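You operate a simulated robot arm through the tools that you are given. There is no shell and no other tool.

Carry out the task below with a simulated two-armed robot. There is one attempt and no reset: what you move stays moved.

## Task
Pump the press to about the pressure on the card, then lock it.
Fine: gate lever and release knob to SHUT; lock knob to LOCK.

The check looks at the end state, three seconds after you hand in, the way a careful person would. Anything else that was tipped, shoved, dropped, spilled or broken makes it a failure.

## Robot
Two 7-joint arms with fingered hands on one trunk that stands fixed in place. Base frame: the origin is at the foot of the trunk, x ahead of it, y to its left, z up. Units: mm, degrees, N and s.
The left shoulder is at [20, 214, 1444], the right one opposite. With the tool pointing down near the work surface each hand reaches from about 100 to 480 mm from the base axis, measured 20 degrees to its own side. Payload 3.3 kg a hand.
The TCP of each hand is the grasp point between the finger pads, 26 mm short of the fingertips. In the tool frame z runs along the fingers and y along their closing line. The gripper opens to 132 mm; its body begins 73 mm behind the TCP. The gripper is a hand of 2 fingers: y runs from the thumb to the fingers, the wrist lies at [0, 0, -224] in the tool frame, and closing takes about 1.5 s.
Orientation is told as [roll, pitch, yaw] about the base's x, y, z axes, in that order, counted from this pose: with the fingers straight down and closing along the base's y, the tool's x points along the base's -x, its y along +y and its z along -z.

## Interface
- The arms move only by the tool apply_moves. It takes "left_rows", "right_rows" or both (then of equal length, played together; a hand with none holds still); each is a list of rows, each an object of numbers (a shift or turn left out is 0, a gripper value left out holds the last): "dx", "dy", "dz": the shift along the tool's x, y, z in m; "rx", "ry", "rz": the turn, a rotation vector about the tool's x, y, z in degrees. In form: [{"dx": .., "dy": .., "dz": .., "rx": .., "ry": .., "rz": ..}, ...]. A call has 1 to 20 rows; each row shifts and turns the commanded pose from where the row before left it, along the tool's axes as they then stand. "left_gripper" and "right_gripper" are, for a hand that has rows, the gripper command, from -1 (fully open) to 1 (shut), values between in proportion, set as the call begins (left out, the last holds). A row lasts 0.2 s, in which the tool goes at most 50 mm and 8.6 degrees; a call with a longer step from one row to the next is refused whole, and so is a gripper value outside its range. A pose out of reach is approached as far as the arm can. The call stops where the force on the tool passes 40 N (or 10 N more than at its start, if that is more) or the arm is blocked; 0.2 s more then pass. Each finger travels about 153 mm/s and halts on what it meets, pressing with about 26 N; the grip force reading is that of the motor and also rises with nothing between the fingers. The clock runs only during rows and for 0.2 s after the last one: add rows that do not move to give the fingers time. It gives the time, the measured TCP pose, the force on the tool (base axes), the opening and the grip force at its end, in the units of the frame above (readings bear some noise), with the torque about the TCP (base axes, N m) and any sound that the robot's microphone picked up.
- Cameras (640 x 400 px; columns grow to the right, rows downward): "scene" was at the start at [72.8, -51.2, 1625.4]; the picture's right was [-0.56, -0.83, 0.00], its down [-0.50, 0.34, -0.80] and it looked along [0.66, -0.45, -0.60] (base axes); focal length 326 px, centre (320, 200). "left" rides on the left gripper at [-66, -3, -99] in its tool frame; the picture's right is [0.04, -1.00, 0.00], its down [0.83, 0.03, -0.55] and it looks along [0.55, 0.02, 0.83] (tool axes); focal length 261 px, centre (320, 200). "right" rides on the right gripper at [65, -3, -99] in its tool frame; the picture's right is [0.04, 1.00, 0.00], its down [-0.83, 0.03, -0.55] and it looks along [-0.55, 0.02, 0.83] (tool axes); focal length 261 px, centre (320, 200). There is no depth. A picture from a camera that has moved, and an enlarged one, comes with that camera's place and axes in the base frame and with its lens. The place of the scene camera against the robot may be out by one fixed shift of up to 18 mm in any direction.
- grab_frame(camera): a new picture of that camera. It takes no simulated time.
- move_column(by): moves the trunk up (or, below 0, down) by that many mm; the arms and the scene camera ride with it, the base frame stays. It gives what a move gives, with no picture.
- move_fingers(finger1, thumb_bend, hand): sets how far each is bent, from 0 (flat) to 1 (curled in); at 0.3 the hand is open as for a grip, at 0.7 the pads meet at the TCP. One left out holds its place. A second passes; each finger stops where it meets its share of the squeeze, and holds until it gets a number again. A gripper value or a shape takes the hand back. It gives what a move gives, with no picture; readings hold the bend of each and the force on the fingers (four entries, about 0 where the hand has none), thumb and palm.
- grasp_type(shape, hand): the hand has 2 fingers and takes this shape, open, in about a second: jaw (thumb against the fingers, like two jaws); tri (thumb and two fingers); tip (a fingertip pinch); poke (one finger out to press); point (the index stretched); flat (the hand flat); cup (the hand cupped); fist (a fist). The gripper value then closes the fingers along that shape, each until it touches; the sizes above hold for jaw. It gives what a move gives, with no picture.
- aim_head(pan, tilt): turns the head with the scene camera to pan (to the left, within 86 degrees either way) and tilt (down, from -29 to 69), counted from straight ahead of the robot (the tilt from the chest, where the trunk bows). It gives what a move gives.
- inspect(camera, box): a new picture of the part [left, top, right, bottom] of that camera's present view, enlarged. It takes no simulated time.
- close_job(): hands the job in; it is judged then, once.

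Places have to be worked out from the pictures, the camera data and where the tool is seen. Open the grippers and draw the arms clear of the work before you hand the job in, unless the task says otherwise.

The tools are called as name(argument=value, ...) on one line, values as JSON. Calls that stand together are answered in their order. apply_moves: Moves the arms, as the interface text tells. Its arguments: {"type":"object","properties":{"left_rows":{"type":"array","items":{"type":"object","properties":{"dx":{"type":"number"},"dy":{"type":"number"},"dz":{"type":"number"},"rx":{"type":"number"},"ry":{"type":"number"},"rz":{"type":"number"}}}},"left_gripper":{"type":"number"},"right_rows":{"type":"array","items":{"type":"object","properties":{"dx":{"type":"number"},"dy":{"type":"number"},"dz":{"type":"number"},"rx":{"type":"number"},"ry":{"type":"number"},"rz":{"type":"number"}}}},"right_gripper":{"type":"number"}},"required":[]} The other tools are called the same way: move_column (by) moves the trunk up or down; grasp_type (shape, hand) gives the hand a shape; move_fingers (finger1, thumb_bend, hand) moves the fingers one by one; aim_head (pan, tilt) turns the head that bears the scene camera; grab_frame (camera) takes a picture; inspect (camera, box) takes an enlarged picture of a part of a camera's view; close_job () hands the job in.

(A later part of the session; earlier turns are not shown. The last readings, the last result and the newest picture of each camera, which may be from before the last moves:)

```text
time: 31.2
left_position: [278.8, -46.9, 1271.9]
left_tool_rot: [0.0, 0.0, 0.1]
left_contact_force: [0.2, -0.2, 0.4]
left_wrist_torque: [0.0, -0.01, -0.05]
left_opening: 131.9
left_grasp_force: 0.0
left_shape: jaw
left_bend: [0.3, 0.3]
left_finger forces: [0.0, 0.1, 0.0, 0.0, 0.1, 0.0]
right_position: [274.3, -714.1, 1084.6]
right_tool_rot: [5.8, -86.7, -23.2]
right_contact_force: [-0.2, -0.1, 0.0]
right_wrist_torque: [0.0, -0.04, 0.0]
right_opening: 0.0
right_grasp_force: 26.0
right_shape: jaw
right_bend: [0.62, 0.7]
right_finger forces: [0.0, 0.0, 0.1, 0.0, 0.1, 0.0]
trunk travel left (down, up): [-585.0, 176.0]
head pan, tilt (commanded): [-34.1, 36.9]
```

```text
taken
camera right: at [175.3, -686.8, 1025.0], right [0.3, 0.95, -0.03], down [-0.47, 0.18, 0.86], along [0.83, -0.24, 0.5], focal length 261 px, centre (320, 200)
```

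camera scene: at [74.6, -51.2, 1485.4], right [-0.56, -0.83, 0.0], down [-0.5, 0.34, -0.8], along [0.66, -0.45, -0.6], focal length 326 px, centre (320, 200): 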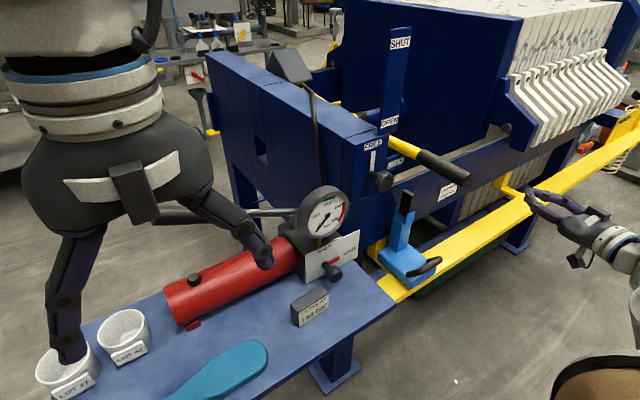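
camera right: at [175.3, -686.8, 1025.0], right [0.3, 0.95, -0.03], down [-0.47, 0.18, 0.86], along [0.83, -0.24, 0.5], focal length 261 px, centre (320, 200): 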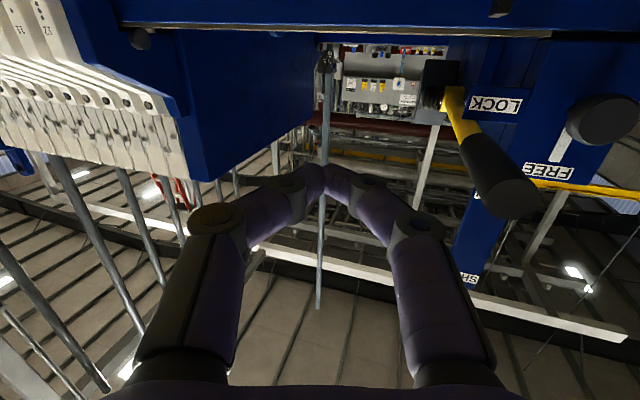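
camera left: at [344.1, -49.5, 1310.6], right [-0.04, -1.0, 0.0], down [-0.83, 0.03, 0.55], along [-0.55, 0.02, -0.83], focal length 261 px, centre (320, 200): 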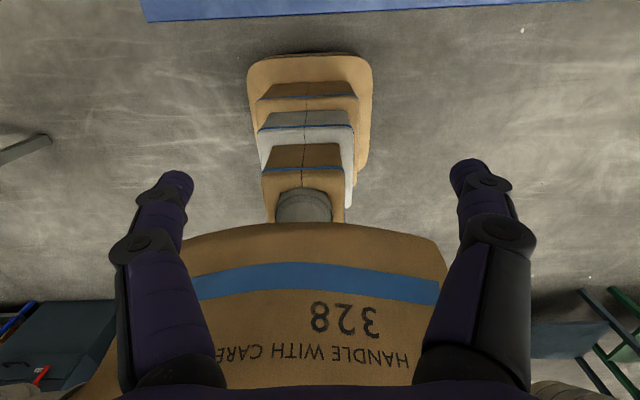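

The hand is now right of the lever at about under-grip height, with the fingertips closed into an arch. I'll slide it left and forward to sit beneath the lever grip.

apply_moves(right_rows=[{"dx": 0.0155}, {"dy": 0.0305, "dz": 0.016}, {"dy": 0.0305, "dz": 0.016}, {"dy": 0.0305, "dz": 0.016}, {"dy": 0.0305, "dz": 0.016}, {"dy": 0.0305, "dz": 0.016}])

grab_frame(camera="scene")

grab_frame(camera="right")

```text
time: 32.6
left_position: [279.3, -47.3, 1271.8]
left_tool_rot: [0.1, 0.0, 0.0]
left_contact_force: [-0.3, -0.4, -0.3]
left_wrist_torque: [-0.01, 0.01, 0.02]
left_opening: 131.7
left_grasp_force: 0.1
left_shape: jaw
left_bend: [0.3, 0.3]
left_finger forces: [0.0, 0.1, 0.1, 0.0, 0.0, 0.1]
right_position: [401.9, -590.0, 1075.5]
right_tool_rot: [4.7, -86.6, -22.0]
right_contact_force: [0.3, 0.1, -0.5]
right_wrist_torque: [-0.01, -0.01, -0.03]
right_opening: 0.0
right_grasp_force: 25.7
right_shape: jaw
right_bend: [0.62, 0.7]
right_finger forces: [0.1, 0.0, 0.0, 0.0, 0.0, 0.0]
right hand out of reach, approached as far as the arm can: row 1
trunk travel left (down, up): [-585.0, 176.0]
head pan, tilt (commanded): [-34.1, 36.9]
```

```text
taken
camera scene: at [75.3, -51.0, 1485.3], right [-0.56, -0.83, 0.0], down [-0.5, 0.34, -0.8], along [0.66, -0.45, -0.6], focal length 326 px, centre (320, 200)
```

scene: 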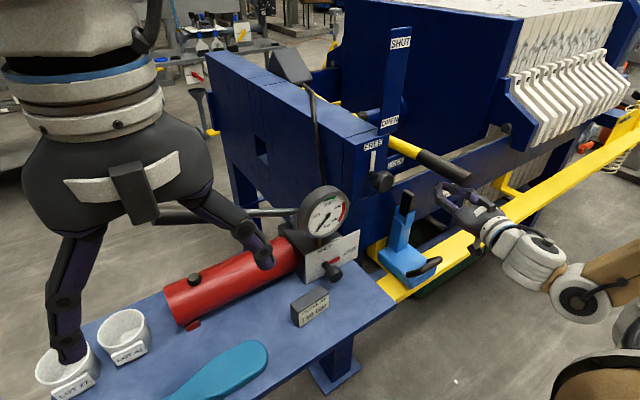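

```text
taken
camera right: at [301.9, -562.9, 1016.6], right [0.3, 0.95, -0.04], down [-0.47, 0.18, 0.86], along [0.83, -0.24, 0.5], focal length 261 px, centre (320, 200)
```

right: 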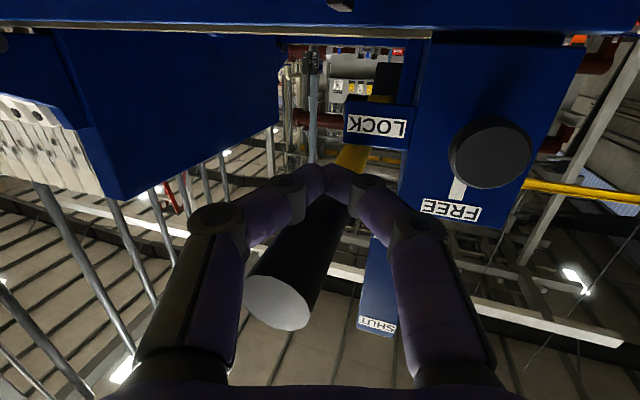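

The camera beneath sees the grip lying across above my closed fingertips. I'll raise gently until contact and watch the force.

apply_moves(right_rows=[{"dx": -0.008}, {"dx": -0.008}, {"dx": -0.008}, {"dx": -0.008}, {"dx": -0.008}])

grab_frame(camera="right")

inspect(camera="scene", box=[340, 20, 540, 260])

```text
time: 33.8
left_position: [278.0, -45.8, 1272.4]
left_tool_rot: [-0.1, 0.0, 0.1]
left_contact_force: [-0.8, 0.1, 0.1]
left_wrist_torque: [-0.02, -0.03, -0.02]
left_opening: 131.9
left_grasp_force: 0.1
left_shape: jaw
left_bend: [0.3, 0.3]
left_finger forces: [0.1, 0.0, 0.0, 0.1, 0.1, 0.0]
right_position: [405.1, -591.2, 1113.9]
right_tool_rot: [5.8, -86.7, -23.0]
right_contact_force: [-2.1, 0.2, -3.1]
right_wrist_torque: [0.01, -0.01, -0.02]
right_opening: 0.0
right_grasp_force: 25.8
right_shape: jaw
right_bend: [0.61, 0.7]
right_finger forces: [0.0, 0.0, 0.0, 0.1, 2.2, 0.1]
trunk travel left (down, up): [-585.0, 176.0]
head pan, tilt (commanded): [-34.1, 36.9]
```

```text
taken
camera right: at [305.7, -564.3, 1055.3], right [0.3, 0.95, -0.04], down [-0.47, 0.18, 0.86], along [0.83, -0.24, 0.5], focal length 261 px, centre (320, 200)
```

right: 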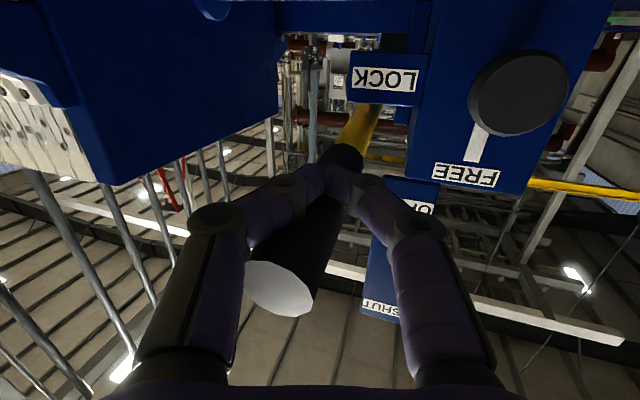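

```text
1.67 times, centred on (440, 140) of scene
camera zoom: at [74.6, -51.3, 1485.4], right [-0.56, -0.83, 0.0], down [-0.5, 0.34, -0.8], along [0.66, -0.45, -0.6], focal length 542 px, centre (120, 300)
```

zoom: 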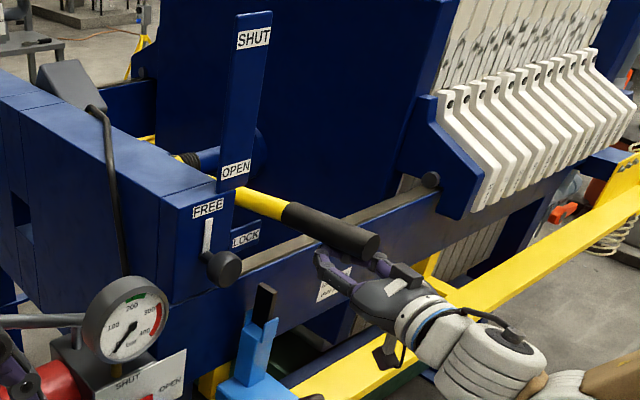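

Contact made: about 4 N, and the lever has started to move. I'll lift along its arc slowly, tilting the hand down a little as it rises.

apply_moves(right_rows=[{"dx": -0.012, "dz": 0.0}, {"dx": -0.012, "dz": 0.0, "ry": 3}, {"dx": -0.012, "dz": 0.0002, "dy": 0.0005}, {"dx": -0.012, "dz": 0.0002, "dy": 0.0005, "ry": 3}, {"dx": -0.012, "dz": 0.0006, "dy": 0.0008}, {"dx": -0.012, "dz": 0.0006, "dy": 0.0008, "ry": 3}, {"dx": -0.012, "dz": 0.001, "dy": 0.001}, {"dx": -0.012, "dz": 0.001, "dy": 0.001, "ry": 3}])

grab_frame(camera="right")

inspect(camera="scene", box=[340, 20, 540, 260])

```text
time: 35.6
left_position: [278.3, -45.9, 1273.2]
left_tool_rot: [0.0, 0.1, 0.0]
left_contact_force: [0.0, 0.9, -0.5]
left_wrist_torque: [-0.01, -0.02, 0.02]
left_opening: 132.1
left_grasp_force: 0.0
left_shape: jaw
left_bend: [0.3, 0.3]
left_finger forces: [0.0, 0.0, 0.1, 0.0, 0.0, 0.1]
right_position: [421.6, -591.7, 1210.2]
right_tool_rot: [1.3, -74.7, -18.5]
right_contact_force: [0.5, 0.1, -0.4]
right_wrist_torque: [-0.01, 0.03, -0.02]
right_opening: 0.2
right_grasp_force: 26.2
right_shape: jaw
right_bend: [0.61, 0.7]
right_finger forces: [0.0, 0.1, 0.0, 0.1, 0.1, 0.0]
trunk travel left (down, up): [-585.0, 176.0]
head pan, tilt (commanded): [-34.1, 36.9]
```

```text
taken
camera right: at [312.5, -560.8, 1174.6], right [0.29, 0.96, -0.03], down [-0.29, 0.12, 0.95], along [0.91, -0.26, 0.31], focal length 261 px, centre (320, 200)
```

right: 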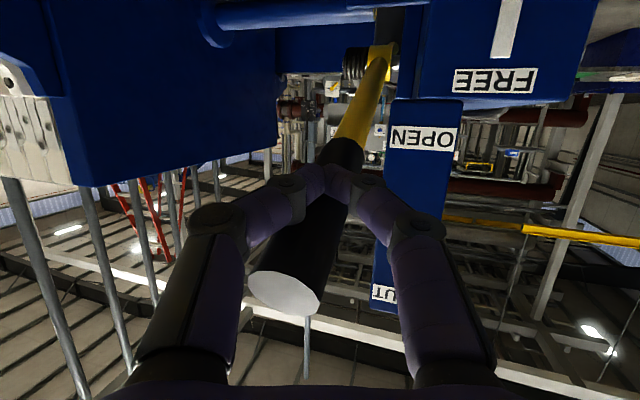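

```text
1.67 times, centred on (440, 140) of scene
camera zoom: at [74.7, -50.3, 1485.4], right [-0.56, -0.83, 0.0], down [-0.5, 0.34, -0.8], along [0.66, -0.45, -0.6], focal length 542 px, centre (120, 300)
```

zoom: 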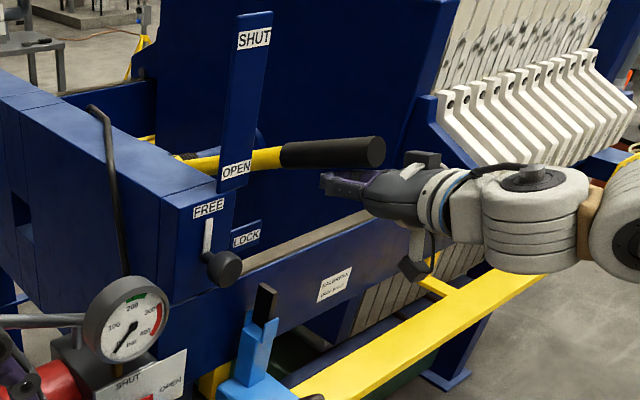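

The lever now stands about 20° up and stays by itself (no force on the hand). I'll continue along the arc toward the SHUT label.

apply_moves(right_rows=[{"dx": -0.0118, "dz": 0.0013, "dy": 0.0014}, {"dx": -0.0118, "dz": 0.0013, "dy": 0.0014, "ry": 3}, {"dx": -0.0118, "dz": 0.0017, "dy": 0.0016}, {"dx": -0.0118, "dz": 0.0017, "dy": 0.0016, "ry": 3}, {"dx": -0.0117, "dz": 0.002, "dy": 0.002}, {"dx": -0.0117, "dz": 0.002, "dy": 0.002, "ry": 3}])

grab_frame(camera="right")

inspect(camera="scene", box=[340, 20, 540, 260])

```text
time: 37.0
left_position: [278.5, -45.2, 1271.1]
left_tool_rot: [0.0, 0.0, -0.1]
left_contact_force: [-0.8, -0.4, -0.6]
left_wrist_torque: [0.01, 0.02, 0.0]
left_opening: 131.8
left_grasp_force: 0.1
left_shape: jaw
left_bend: [0.3, 0.3]
left_finger forces: [0.1, 0.1, 0.1, 0.0, 0.0, 0.1]
right_position: [455.0, -592.9, 1272.2]
right_tool_rot: [0.8, -65.7, -18.2]
right_contact_force: [0.5, 0.4, 0.1]
right_wrist_torque: [0.02, 0.03, -0.02]
right_opening: 0.0
right_grasp_force: 26.5
right_shape: jaw
right_bend: [0.61, 0.7]
right_finger forces: [0.1, 0.0, 0.0, 0.0, 0.0, 0.0]
trunk travel left (down, up): [-585.0, 176.0]
head pan, tilt (commanded): [-34.1, 36.9]
```

```text
taken
camera right: at [341.7, -561.2, 1254.1], right [0.28, 0.96, -0.03], down [-0.14, 0.07, 0.99], along [0.95, -0.27, 0.16], focal length 261 px, centre (320, 200)
```

right: 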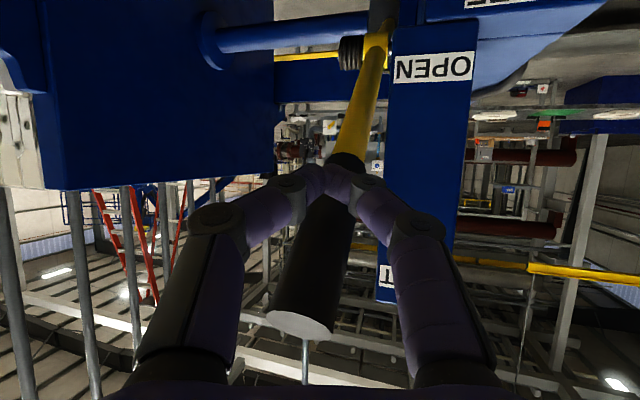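

```text
1.67 times, centred on (440, 140) of scene
camera zoom: at [75.2, -50.7, 1485.3], right [-0.56, -0.83, 0.0], down [-0.5, 0.34, -0.8], along [0.66, -0.45, -0.6], focal length 542 px, centre (120, 300)
```

zoom: 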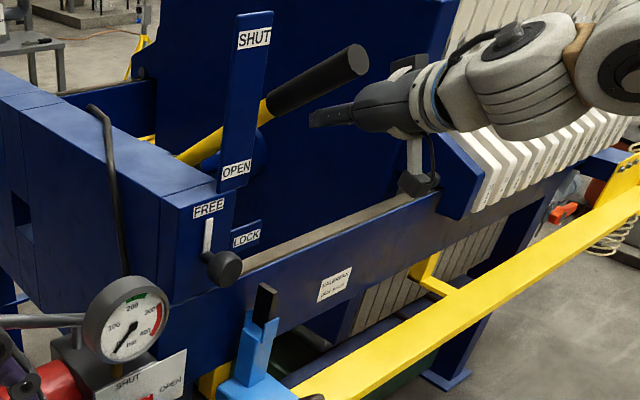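

The lever is around 38° and still holds by itself. I'll continue in small steps toward SHUT.

apply_moves(right_rows=[{"dx": -0.0115, "dz": 0.0025, "dy": 0.0022}, {"dx": -0.0115, "dz": 0.0025, "dy": 0.0022, "ry": 3}, {"dx": -0.0114, "dz": 0.0028, "dy": 0.0024}, {"dx": -0.0114, "dz": 0.0028, "dy": 0.0024, "ry": 3}])

grab_frame(camera="right")

inspect(camera="scene", box=[340, 0, 540, 260])

```text
time: 37.9
left_position: [279.0, -46.2, 1272.3]
left_tool_rot: [0.0, 0.0, 0.0]
left_contact_force: [0.3, 0.7, 0.2]
left_wrist_torque: [-0.02, 0.05, 0.0]
left_opening: 132.0
left_grasp_force: 0.0
left_shape: jaw
left_bend: [0.3, 0.3]
left_finger forces: [0.0, 0.1, 0.1, 0.1, 0.0, 0.0]
right_position: [472.4, -593.8, 1287.5]
right_tool_rot: [0.0, -60.2, -17.2]
right_contact_force: [-13.1, 0.5, -4.0]
right_wrist_torque: [-0.01, 0.18, -0.05]
right_opening: 0.0
right_grasp_force: 25.6
right_shape: jaw
right_bend: [0.63, 0.7]
right_finger forces: [0.0, 0.1, 0.0, 0.1, 0.0, 0.0]
trunk travel left (down, up): [-585.0, 176.0]
head pan, tilt (commanded): [-34.1, 36.9]
stopped in row 4 (right hand): the force on the tool passed its limit at 48 N (the readings are from after the stop); the commanded pose is now the measured one
```

```text
taken
camera right: at [357.4, -562.8, 1281.3], right [0.28, 0.96, -0.04], down [-0.05, 0.05, 1.0], along [0.96, -0.27, 0.06], focal length 261 px, centre (320, 200)
```

right: 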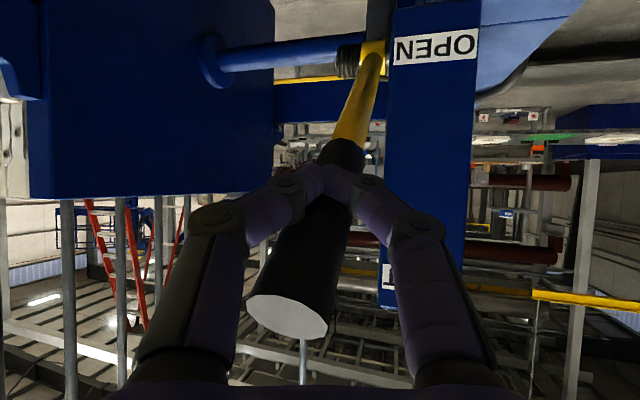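

```text
1.54 times, centred on (440, 130) of scene
camera zoom: at [74.4, -50.9, 1485.4], right [-0.56, -0.83, 0.0], down [-0.5, 0.34, -0.8], along [0.66, -0.45, -0.6], focal length 501 px, centre (135, 308)
```

zoom: 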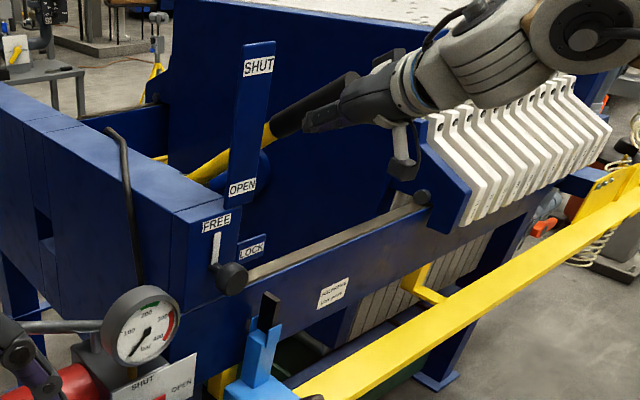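

The push met a hard stop (48 N) with the lever end near [446,-599,1346], level with the SHUT label. I'll back the hand off a bit downward and check that the lever stays up.

apply_moves(right_rows=[{"dx": 0.01, "dz": -0.006}, {"dx": 0.015, "dz": -0.01}, {"dx": 0.015, "dz": -0.01}, {"dx": 0.015, "dz": -0.01}, {"dx": 0.015, "dz": -0.01}])

grab_frame(camera="right")

inspect(camera="scene", box=[340, 0, 540, 260])

```text
time: 39.1
left_position: [277.3, -46.5, 1272.8]
left_tool_rot: [0.1, 0.0, 0.0]
left_contact_force: [-0.4, 0.0, -0.7]
left_wrist_torque: [0.01, 0.03, 0.0]
left_opening: 131.9
left_grasp_force: 0.0
left_shape: jaw
left_bend: [0.3, 0.3]
left_finger forces: [0.0, 0.1, 0.0, 0.0, 0.1, 0.0]
right_position: [402.6, -571.2, 1250.7]
right_tool_rot: [0.3, -60.5, -17.3]
right_contact_force: [-0.3, 0.0, 0.4]
right_wrist_torque: [0.01, 0.0, -0.02]
right_opening: 0.0
right_grasp_force: 25.6
right_shape: jaw
right_bend: [0.62, 0.7]
right_finger forces: [0.0, 0.1, 0.1, 0.0, 0.0, 0.1]
trunk travel left (down, up): [-585.0, 176.0]
head pan, tilt (commanded): [-34.1, 36.9]
```

```text
taken
camera right: at [287.4, -541.1, 1242.9], right [0.27, 0.96, -0.03], down [-0.06, 0.05, 1.0], along [0.96, -0.27, 0.07], focal length 261 px, centre (320, 200)
```

right: 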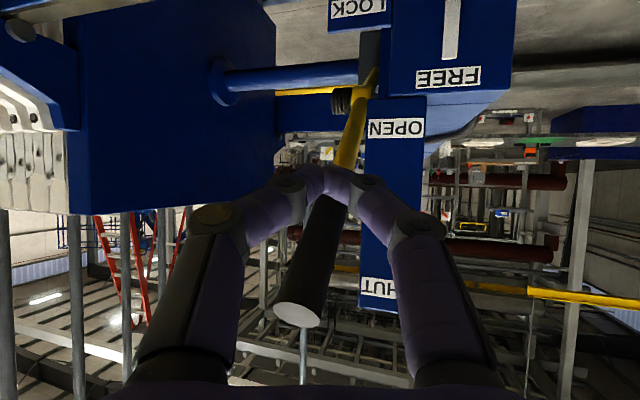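

```text
1.54 times, centred on (440, 130) of scene
camera zoom: at [74.1, -51.2, 1485.4], right [-0.56, -0.83, 0.0], down [-0.5, 0.34, -0.8], along [0.66, -0.45, -0.6], focal length 501 px, centre (135, 308)
```

zoom: 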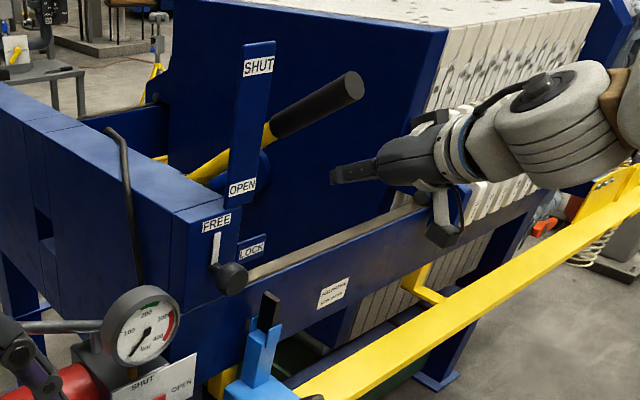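

The lever stays up at SHUT. Next is the release knob near [472,-359,893]; I'll bring the right hand over in front of the pump, well back from the gauge, and look from there.

apply_moves(right_rows=[{"dx": 0.0373, "dy": 0.0247, "dz": 0.002}, {"dx": 0.0373, "dy": 0.0247, "dz": 0.002}, {"dx": 0.0373, "dy": 0.0247, "dz": 0.002}, {"dx": 0.0373, "dy": 0.0247, "dz": 0.002}, {"dx": 0.0373, "dy": 0.0247, "dz": 0.002}, {"dx": 0.0373, "dy": 0.0247, "dz": 0.002}, {"rx": -7.4, "rz": -4.2}, {"rx": -7.4, "rz": -4.2}])

grab_frame(camera="scene")

grab_frame(camera="right")

```text
time: 40.9
left_position: [279.0, -46.4, 1271.4]
left_tool_rot: [0.1, 0.0, -0.1]
left_contact_force: [-0.4, 1.1, 0.0]
left_wrist_torque: [0.0, -0.04, -0.04]
left_opening: 132.1
left_grasp_force: 0.1
left_shape: jaw
left_bend: [0.3, 0.3]
left_finger forces: [0.1, 0.0, 0.0, 0.0, 0.0, 0.1]
right_position: [385.1, -436.3, 1089.1]
right_tool_rot: [0.1, -60.5, -0.1]
right_contact_force: [0.2, 0.0, 0.3]
right_wrist_torque: [-0.03, -0.03, -0.02]
right_opening: 0.0
right_grasp_force: 26.0
right_shape: jaw
right_bend: [0.62, 0.7]
right_finger forces: [0.1, 0.1, 0.0, 0.1, 0.0, 0.1]
right hand out of reach, approached as far as the arm can: row 4, 5, 6
trunk travel left (down, up): [-585.0, 176.0]
head pan, tilt (commanded): [-34.1, 36.9]
```

```text
taken
camera scene: at [74.6, -50.2, 1485.4], right [-0.56, -0.83, 0.0], down [-0.5, 0.34, -0.8], along [0.66, -0.45, -0.6], focal length 326 px, centre (320, 200)
```

scene: 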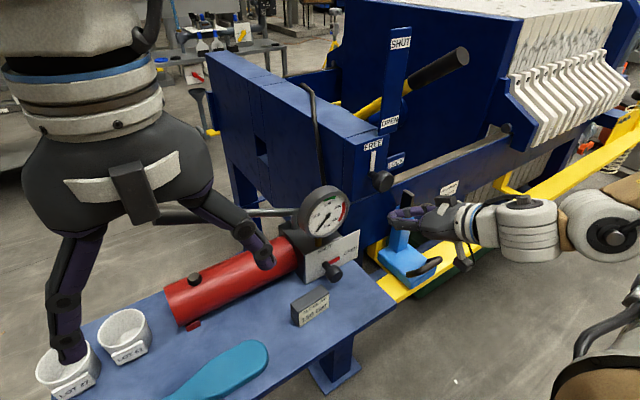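

```text
taken
camera right: at [266.6, -439.9, 1081.0], right [-0.02, 1.0, -0.03], down [-0.07, 0.03, 1.0], along [1.0, 0.02, 0.07], focal length 261 px, centre (320, 200)
```

right: 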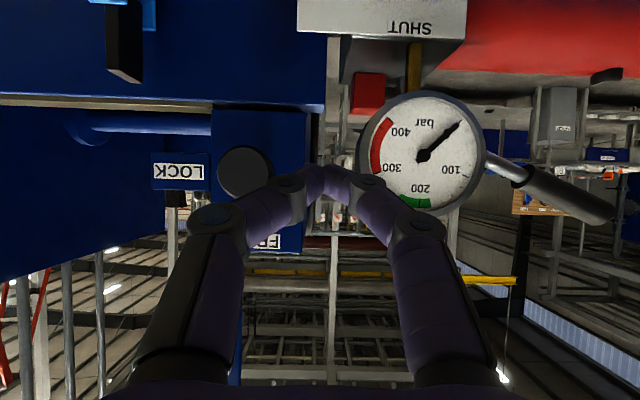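

From here the gauge, lock knob [502,-503,1076] and plate line up with my estimates. I'll lower the hand toward the release knob while staying back from it.

apply_moves(right_rows=[{"dx": 0.028, "dy": 0.0153, "dz": 0.0159}, {"dx": 0.028, "dy": 0.0153, "dz": 0.0159}, {"dx": 0.028, "dy": 0.0153, "dz": 0.0159}, {"dx": 0.028, "dy": 0.0153, "dz": 0.0159}])

grab_frame(camera="scene")

grab_frame(camera="right")

```text
time: 41.9
left_position: [279.5, -47.0, 1271.9]
left_tool_rot: [0.0, 0.0, 0.0]
left_contact_force: [0.1, 0.2, -0.5]
left_wrist_torque: [0.01, -0.01, -0.02]
left_opening: 132.0
left_grasp_force: 0.0
left_shape: jaw
left_bend: [0.3, 0.3]
left_finger forces: [0.0, 0.0, 0.0, 0.1, 0.0, 0.1]
right_position: [385.9, -372.4, 960.9]
right_tool_rot: [0.2, -60.6, -0.2]
right_contact_force: [-0.2, 0.0, -0.3]
right_wrist_torque: [0.0, 0.02, 0.0]
right_opening: 0.0
right_grasp_force: 25.8
right_shape: jaw
right_bend: [0.62, 0.7]
right_finger forces: [0.0, 0.0, 0.0, 0.0, 0.0, 0.0]
trunk travel left (down, up): [-585.0, 176.0]
head pan, tilt (commanded): [-34.1, 36.9]
```

```text
taken
camera scene: at [74.8, -50.9, 1485.3], right [-0.56, -0.83, 0.0], down [-0.5, 0.34, -0.8], along [0.66, -0.45, -0.6], focal length 326 px, centre (320, 200)
```

scene: 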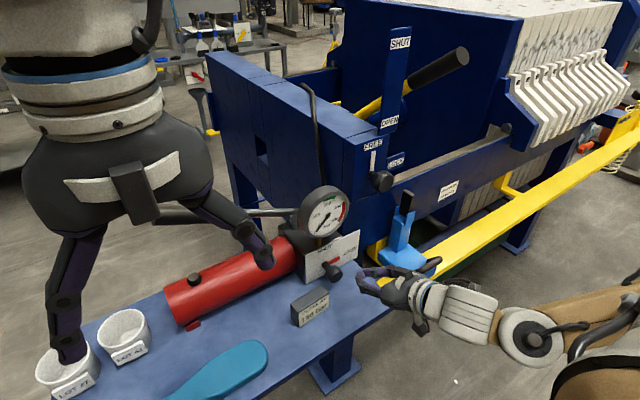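

```text
taken
camera right: at [267.2, -375.9, 953.2], right [-0.02, 1.0, -0.03], down [-0.07, 0.03, 1.0], along [1.0, 0.02, 0.07], focal length 261 px, centre (320, 200)
```

right: 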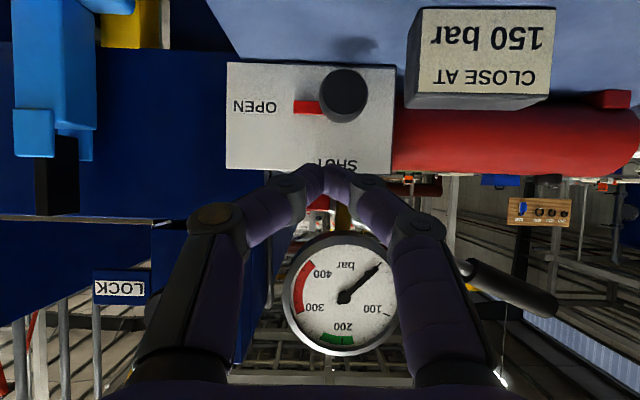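

This is a clear view: the release knob head (≈38 mm wide) sits at about [470,-357,888], the pointer is on OPEN, the card's right edge is at y≈-311 with its top at z≈893, and the table is at z≈840. I'll align in front of the knob, yawed slightly left and rolled 35° so the left finger passes above the card, with the fingers opened to ~50 mm.

apply_moves(right_rows=[{"dx": 0.011, "dy": 0.001, "dz": 0.015}, {"dx": 0.011, "dy": 0.001, "dz": 0.015}, {"rx": -5.2, "rz": -2.95}, {"rx": -5.2, "rz": -2.95}, {"rz": 7}, {"rz": 7}, {"rz": 7}, {"rz": 7}, {"rz": 7}], right_gripper=0.242)

grab_frame(camera="scene")

grab_frame(camera="right")

```text
time: 43.9
left_position: [279.0, -46.5, 1270.6]
left_tool_rot: [0.0, 0.0, 0.0]
left_contact_force: [-0.6, -0.1, -0.8]
left_wrist_torque: [0.02, 0.0, 0.02]
left_opening: 131.6
left_grasp_force: 0.0
left_shape: jaw
left_bend: [0.3, 0.3]
left_finger forces: [0.0, 0.1, 0.0, 0.0, 0.0, 0.1]
right_position: [400.9, -372.6, 924.1]
right_tool_rot: [45.7, -45.2, -43.2]
right_contact_force: [0.3, 0.5, -0.3]
right_wrist_torque: [0.02, 0.02, 0.01]
right_opening: 49.9
right_grasp_force: 0.2
right_shape: jaw
right_bend: [0.74, 0.7]
right_finger forces: [0.0, 0.1, 0.0, 0.1, 0.0, 0.0]
trunk travel left (down, up): [-585.0, 176.0]
head pan, tilt (commanded): [-34.1, 36.9]
```

```text
taken
camera scene: at [74.7, -51.2, 1485.3], right [-0.56, -0.83, 0.0], down [-0.5, 0.34, -0.8], along [0.66, -0.45, -0.6], focal length 326 px, centre (320, 200)
```

scene: 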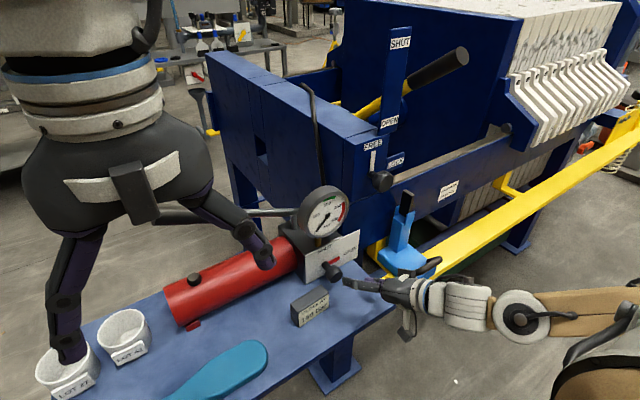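

```text
taken
camera right: at [282.5, -363.0, 926.5], right [0.09, 0.88, 0.47], down [-0.04, -0.47, 0.88], along [1.0, -0.1, -0.01], focal length 261 px, centre (320, 200)
```

right: 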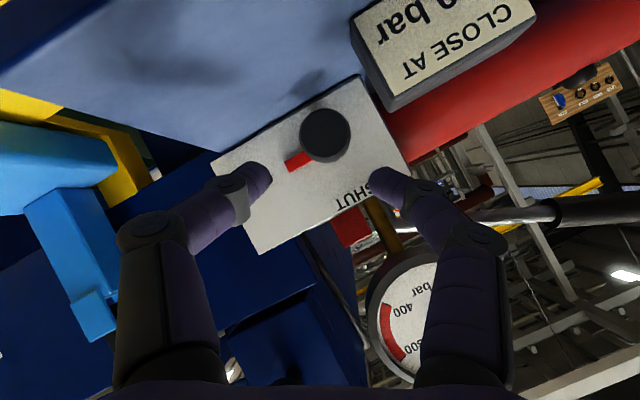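

The knob sits almost exactly on the approach axis, about 79 mm ahead. I'll advance 68 mm along the fingers so the pads straddle the knob head.

apply_moves(right_rows=[{"dz": 0.015, "dy": 0.001}, {"dz": 0.015, "dy": 0.001}, {"dz": 0.015, "dy": 0.0006}, {"dz": 0.013}, {"dz": 0.01}])

grab_frame(camera="right")

inspect(camera="scene", box=[260, 180, 440, 340])

```text
time: 45.1
left_position: [279.6, -46.6, 1270.9]
left_tool_rot: [0.0, 0.1, 0.0]
left_contact_force: [0.3, -0.3, -0.1]
left_wrist_torque: [0.0, 0.04, 0.0]
left_opening: 132.0
left_grasp_force: 0.1
left_shape: jaw
left_bend: [0.3, 0.3]
left_finger forces: [0.0, 0.0, 0.0, 0.0, 0.0, 0.0]
right_position: [459.6, -360.3, 891.2]
right_tool_rot: [45.5, -45.4, -43.1]
right_contact_force: [-0.3, 0.3, -0.4]
right_wrist_torque: [0.0, 0.02, 0.03]
right_opening: 49.7
right_grasp_force: 0.0
right_shape: jaw
right_bend: [0.74, 0.7]
right_finger forces: [0.0, 0.1, 0.0, 0.1, 0.0, 0.0]
trunk travel left (down, up): [-585.0, 176.0]
head pan, tilt (commanded): [-34.1, 36.9]
```

```text
taken
camera right: at [340.5, -350.1, 892.5], right [0.09, 0.88, 0.47], down [-0.04, -0.47, 0.88], along [1.0, -0.1, -0.01], focal length 261 px, centre (320, 200)
```

right: 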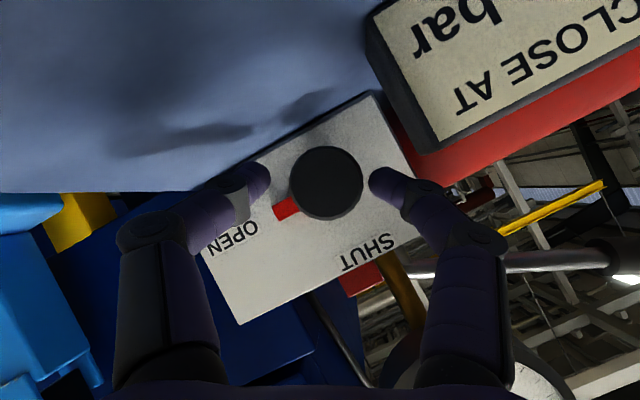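

```text
2.50 times, centred on (350, 260) of scene
camera zoom: at [74.9, -51.2, 1485.3], right [-0.56, -0.83, 0.0], down [-0.5, 0.34, -0.8], along [0.66, -0.45, -0.6], focal length 814 px, centre (245, 50)
```

zoom: 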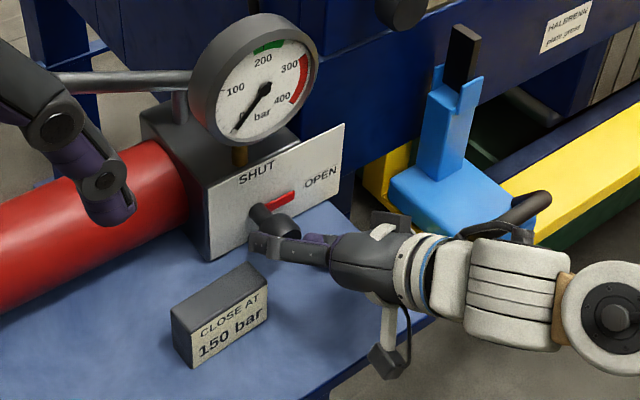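

The knob head is between the fingertips, ~15 mm beyond the TCP. I'll advance 8 mm more and close on it.

apply_moves(right_rows=[{"dz": 0.008, "dy": 0.001}])

apply_moves(right_rows=[{}, {}, {}, {}, {}], right_gripper=1)

grab_frame(camera="right")

```text
time: 45.5
left_position: [278.0, -47.5, 1269.9]
left_tool_rot: [0.0, 0.1, 0.0]
left_contact_force: [0.8, -0.1, -0.9]
left_wrist_torque: [-0.01, 0.0, 0.0]
left_opening: 132.1
left_grasp_force: 0.0
left_shape: jaw
left_bend: [0.3, 0.3]
left_finger forces: [0.1, 0.0, 0.1, 0.0, 0.1, 0.0]
right_position: [466.6, -357.8, 887.9]
right_tool_rot: [45.5, -45.4, -43.1]
right_contact_force: [-1.1, 0.1, 0.2]
right_wrist_torque: [-0.03, 0.0, 0.03]
right_opening: 49.8
right_grasp_force: 0.1
right_shape: jaw
right_bend: [0.74, 0.7]
right_finger forces: [0.1, 0.0, 0.1, 0.0, 0.0, 0.0]
trunk travel left (down, up): [-585.0, 176.0]
head pan, tilt (commanded): [-34.1, 36.9]
```

```text
time: 46.7
left_position: [279.4, -47.3, 1272.2]
left_tool_rot: [0.1, 0.0, 0.0]
left_contact_force: [0.0, 0.0, -0.2]
left_wrist_torque: [0.01, 0.0, -0.04]
left_opening: 131.6
left_grasp_force: 0.1
left_shape: jaw
left_bend: [0.3, 0.3]
left_finger forces: [0.1, 0.0, 0.0, 0.0, 0.1, 0.1]
right_position: [465.9, -358.2, 887.6]
right_tool_rot: [45.4, -45.3, -42.9]
right_contact_force: [-0.2, 2.7, -4.8]
right_wrist_torque: [-0.05, 0.03, 0.13]
right_opening: 28.9
right_grasp_force: 25.8
right_shape: jaw
right_bend: [0.73, 0.7]
right_finger forces: [23.4, 0.0, 0.1, 0.0, 23.1, 0.0]
trunk travel left (down, up): [-585.0, 176.0]
head pan, tilt (commanded): [-34.1, 36.9]
```

```text
taken
camera right: at [347.1, -347.2, 889.2], right [0.09, 0.88, 0.47], down [-0.04, -0.47, 0.88], along [1.0, -0.1, -0.01], focal length 261 px, centre (320, 200)
```

right: 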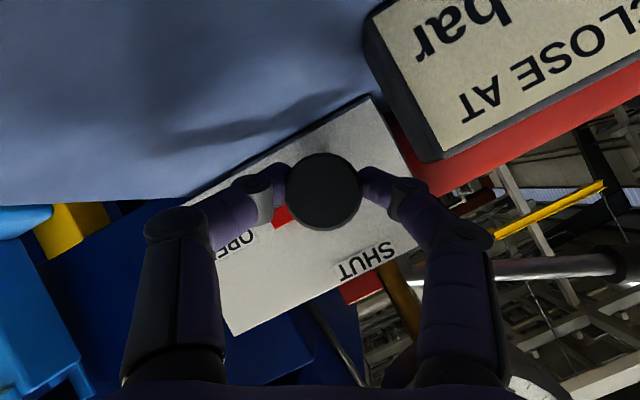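

The knob is gripped firmly. I'll rotate counter-clockwise about the knob's axis (base X) by 35°.

apply_moves(right_rows=[{"rx": 3.59, "ry": -0.735, "rz": -5.96}, {"rx": 3.59, "ry": -0.735, "rz": -5.96}, {"rx": 3.59, "ry": -0.735, "rz": -5.96}, {"rx": 3.59, "ry": -0.735, "rz": -5.96}, {"rx": 3.59, "ry": -0.735, "rz": -5.96}])

grab_frame(camera="right")

inspect(camera="scene", box=[260, 180, 440, 340])

```text
time: 47.9
left_position: [277.9, -46.4, 1271.0]
left_tool_rot: [0.0, 0.0, 0.0]
left_contact_force: [0.7, -0.1, -1.2]
left_wrist_torque: [0.02, 0.01, 0.01]
left_opening: 132.0
left_grasp_force: 0.0
left_shape: jaw
left_bend: [0.3, 0.3]
left_finger forces: [0.1, 0.0, 0.0, 0.1, 0.0, 0.0]
right_position: [466.4, -356.9, 888.3]
right_tool_rot: [-9.5, -58.9, 2.0]
right_contact_force: [-5.7, 3.7, -4.8]
right_wrist_torque: [0.06, 0.13, 0.18]
right_opening: 28.6
right_grasp_force: 25.9
right_shape: jaw
right_bend: [0.73, 0.7]
right_finger forces: [27.5, 0.0, 0.0, 0.0, 22.8, 0.1]
trunk travel left (down, up): [-585.0, 176.0]
head pan, tilt (commanded): [-34.1, 36.9]
```

```text
taken
camera right: at [347.4, -347.9, 883.4], right [0.09, 0.99, -0.12], down [-0.04, 0.12, 0.99], along [1.0, -0.08, 0.05], focal length 261 px, centre (320, 200)
```

right: 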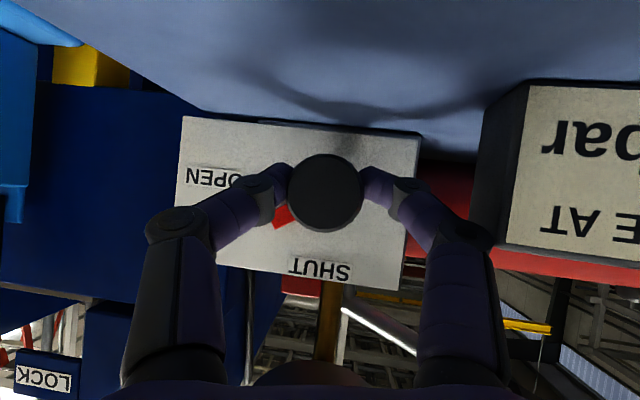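

```text
2.50 times, centred on (350, 260) of scene
camera zoom: at [74.5, -50.7, 1485.3], right [-0.56, -0.83, 0.0], down [-0.5, 0.34, -0.8], along [0.66, -0.45, -0.6], focal length 814 px, centre (245, 50)
```

zoom: 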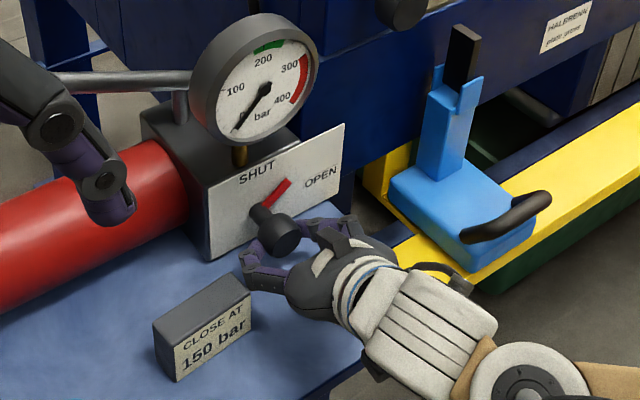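

The knob turned about 35° as planned, but comparing views, the left knuckle nudged the card about 15–18 mm to the left. I'll release carefully (small opening, shifting right so the knuckle doesn't push more), and put the card back later.

apply_moves(right_rows=[{"dy": -0.004}, {"dz": -0.01}, {"dz": -0.015}, {"dz": -0.02}], right_gripper=0.4)

grab_frame(camera="right")

inspect(camera="scene", box=[260, 180, 440, 340])

```text
time: 48.9
left_position: [278.4, -46.5, 1270.9]
left_tool_rot: [0.1, 0.0, 0.0]
left_contact_force: [-0.6, -0.4, -0.4]
left_wrist_torque: [0.01, -0.01, -0.01]
left_opening: 131.9
left_grasp_force: 0.1
left_shape: jaw
left_bend: [0.3, 0.3]
left_finger forces: [0.0, 0.1, 0.0, 0.0, 0.1, 0.0]
right_position: [428.1, -354.4, 912.4]
right_tool_rot: [-9.2, -59.1, 1.5]
right_contact_force: [-0.7, -0.5, -0.5]
right_wrist_torque: [0.0, 0.02, 0.03]
right_opening: 39.9
right_grasp_force: 0.0
right_shape: jaw
right_bend: [0.73, 0.7]
right_finger forces: [0.1, 0.1, 0.0, 0.0, 0.0, 0.1]
trunk travel left (down, up): [-585.0, 176.0]
head pan, tilt (commanded): [-34.1, 36.9]
```

```text
taken
camera right: at [309.9, -347.3, 907.3], right [0.09, 0.99, -0.12], down [-0.04, 0.12, 0.99], along [1.0, -0.08, 0.05], focal length 261 px, centre (320, 200)
```

right: 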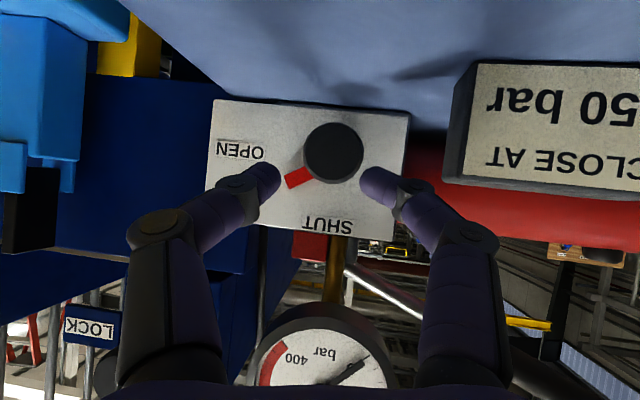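

```text
2.50 times, centred on (350, 260) of scene
camera zoom: at [74.4, -51.3, 1485.4], right [-0.56, -0.83, 0.0], down [-0.5, 0.34, -0.8], along [0.66, -0.45, -0.6], focal length 814 px, centre (245, 50)
```

zoom: 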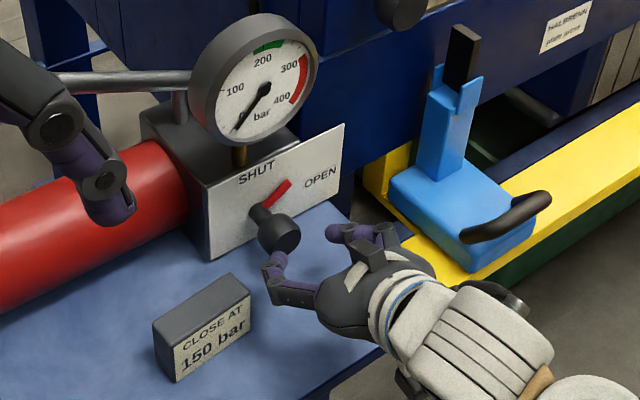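

The knob has turned roughly 40° and holds. For the second stroke I'll roll back 43° about the knob axis (clear of the card), re-align and look before advancing.

apply_moves(right_rows=[{"rx": -3.66, "ry": 0.75, "rz": 6.09}, {"rx": -3.66, "ry": 0.75, "rz": 6.09}, {"rx": -3.66, "ry": 0.75, "rz": 6.09}, {"rx": -3.66, "ry": 0.75, "rz": 6.09}, {"rx": -3.66, "ry": 0.75, "rz": 6.09}, {"rx": -3.66, "ry": 0.75, "rz": 6.09}, {"dx": -0.0074, "dy": -0.0126}], right_gripper=0.32)

grab_frame(camera="right")

```text
time: 50.5
left_position: [279.3, -45.3, 1269.4]
left_tool_rot: [-0.1, 0.0, 0.0]
left_contact_force: [0.3, 0.1, 0.3]
left_wrist_torque: [0.01, -0.01, 0.01]
left_opening: 131.9
left_grasp_force: 0.0
left_shape: jaw
left_bend: [0.3, 0.3]
left_finger forces: [0.0, 0.0, 0.0, 0.0, 0.1, 0.0]
right_position: [429.1, -369.4, 910.3]
right_tool_rot: [53.0, -39.6, -48.1]
right_contact_force: [-0.3, 0.1, 0.6]
right_wrist_torque: [0.03, -0.02, -0.01]
right_opening: 44.6
right_grasp_force: 0.1
right_shape: jaw
right_bend: [0.73, 0.7]
right_finger forces: [0.0, 0.0, 0.0, 0.0, 0.1, 0.0]
trunk travel left (down, up): [-585.0, 176.0]
head pan, tilt (commanded): [-34.1, 36.9]
```

```text
taken
camera right: at [311.3, -359.6, 912.6], right [0.09, 0.8, 0.59], down [-0.04, -0.59, 0.81], along [1.0, -0.1, -0.02], focal length 261 px, centre (320, 200)
```

right: 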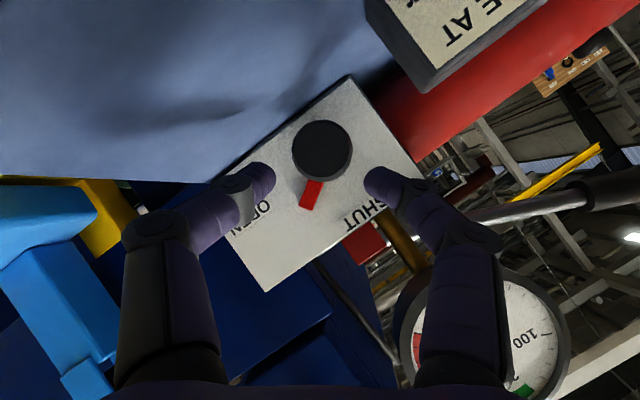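

The knob is centred between the fingers with its pointer about 45° along. Advancing 44 mm and closing.

apply_moves(right_rows=[{"dz": 0.014}, {"dz": 0.015}, {"dz": 0.015}])

apply_moves(right_rows=[{}, {}, {}, {}], right_gripper=1)

grab_frame(camera="right")

inspect(camera="scene", box=[260, 180, 440, 340])

```text
time: 51.3
left_position: [279.3, -47.5, 1271.5]
left_tool_rot: [0.0, -0.1, 0.0]
left_contact_force: [1.4, -0.6, 0.2]
left_wrist_torque: [-0.04, 0.02, 0.02]
left_opening: 132.0
left_grasp_force: 0.0
left_shape: jaw
left_bend: [0.3, 0.3]
left_finger forces: [0.0, 0.1, 0.0, 0.0, 0.0, 0.1]
right_position: [468.1, -357.9, 889.8]
right_tool_rot: [52.9, -39.7, -48.2]
right_contact_force: [-0.1, 0.4, 0.0]
right_wrist_torque: [-0.02, 0.01, 0.02]
right_opening: 44.8
right_grasp_force: 0.1
right_shape: jaw
right_bend: [0.73, 0.7]
right_finger forces: [0.1, 0.1, 0.1, 0.1, 0.1, 0.0]
trunk travel left (down, up): [-585.0, 176.0]
head pan, tilt (commanded): [-34.1, 36.9]
```

```text
time: 52.3
left_position: [278.1, -45.8, 1271.9]
left_tool_rot: [0.0, 0.0, 0.0]
left_contact_force: [0.1, -0.1, -0.4]
left_wrist_torque: [-0.04, 0.0, 0.0]
left_opening: 132.2
left_grasp_force: 0.0
left_shape: jaw
left_bend: [0.3, 0.3]
left_finger forces: [0.0, 0.0, 0.0, 0.0, 0.0, 0.0]
right_position: [467.8, -358.5, 889.0]
right_tool_rot: [52.9, -39.8, -48.2]
right_contact_force: [0.9, 1.0, -2.2]
right_wrist_torque: [-0.01, 0.01, 0.06]
right_opening: 29.8
right_grasp_force: 26.2
right_shape: jaw
right_bend: [0.73, 0.7]
right_finger forces: [23.0, 0.1, 0.1, 0.1, 23.3, 0.1]
trunk travel left (down, up): [-585.0, 176.0]
head pan, tilt (commanded): [-34.1, 36.9]
```

```text
taken
camera right: at [348.7, -347.2, 892.6], right [0.09, 0.8, 0.59], down [-0.04, -0.59, 0.81], along [1.0, -0.09, -0.02], focal length 261 px, centre (320, 200)
```

right: 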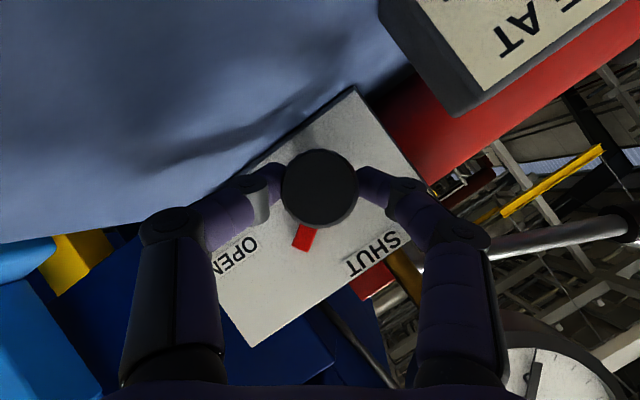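

```text
2.50 times, centred on (350, 260) of scene
camera zoom: at [75.1, -51.2, 1485.3], right [-0.56, -0.83, 0.0], down [-0.5, 0.34, -0.8], along [0.66, -0.45, -0.6], focal length 814 px, centre (245, 50)
```

zoom: 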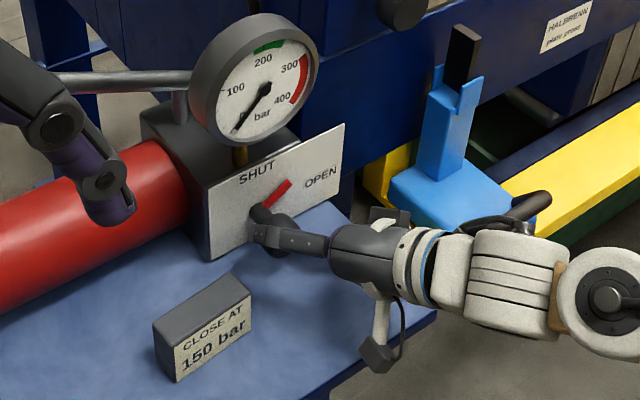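

Gripped. Rotating another 43° counter-clockwise about the knob axis.

apply_moves(right_rows=[{"rx": 3.66, "ry": -0.75, "rz": -6.09}, {"rx": 3.66, "ry": -0.75, "rz": -6.09}, {"rx": 3.66, "ry": -0.75, "rz": -6.09}, {"rx": 3.66, "ry": -0.75, "rz": -6.09}, {"rx": 3.66, "ry": -0.75, "rz": -6.09}, {"rx": 3.66, "ry": -0.75, "rz": -6.09}])

grab_frame(camera="right")

inspect(camera="scene", box=[260, 180, 440, 340])

```text
time: 53.7
left_position: [279.1, -45.9, 1271.1]
left_tool_rot: [0.0, 0.0, 0.0]
left_contact_force: [-0.7, 0.9, 0.1]
left_wrist_torque: [-0.01, 0.01, 0.0]
left_opening: 131.8
left_grasp_force: 0.1
left_shape: jaw
left_bend: [0.3, 0.3]
left_finger forces: [0.1, 0.0, 0.0, 0.0, 0.1, 0.1]
right_position: [466.7, -357.2, 889.6]
right_tool_rot: [-9.5, -59.0, 2.1]
right_contact_force: [-3.1, 9.0, 2.9]
right_wrist_torque: [0.07, 0.01, 0.29]
right_opening: 29.8
right_grasp_force: 25.7
right_shape: jaw
right_bend: [0.73, 0.7]
right_finger forces: [30.0, 0.1, 0.0, 0.1, 20.6, 0.1]
trunk travel left (down, up): [-585.0, 176.0]
head pan, tilt (commanded): [-34.1, 36.9]
```

```text
taken
camera right: at [348.7, -347.8, 884.4], right [0.08, 0.99, -0.12], down [-0.04, 0.12, 0.99], along [1.0, -0.08, 0.05], focal length 261 px, centre (320, 200)
```

right: 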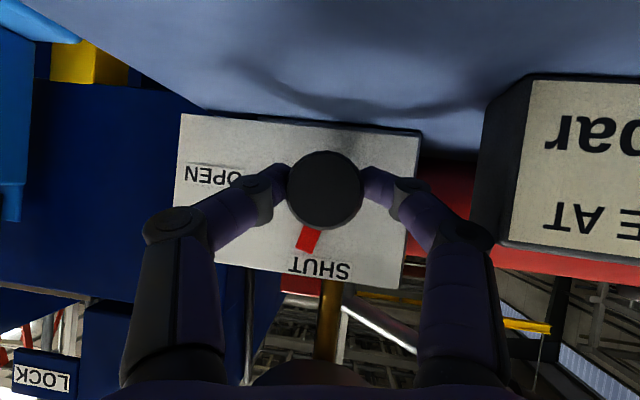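

```text
2.50 times, centred on (350, 260) of scene
camera zoom: at [74.3, -49.6, 1485.4], right [-0.56, -0.83, 0.0], down [-0.5, 0.34, -0.8], along [0.66, -0.45, -0.6], focal length 814 px, centre (245, 50)
```

zoom: 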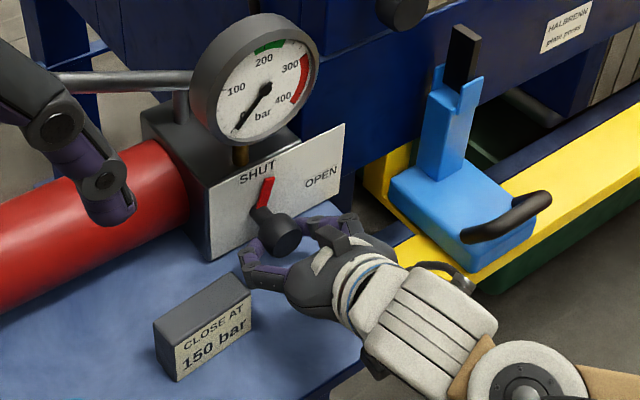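

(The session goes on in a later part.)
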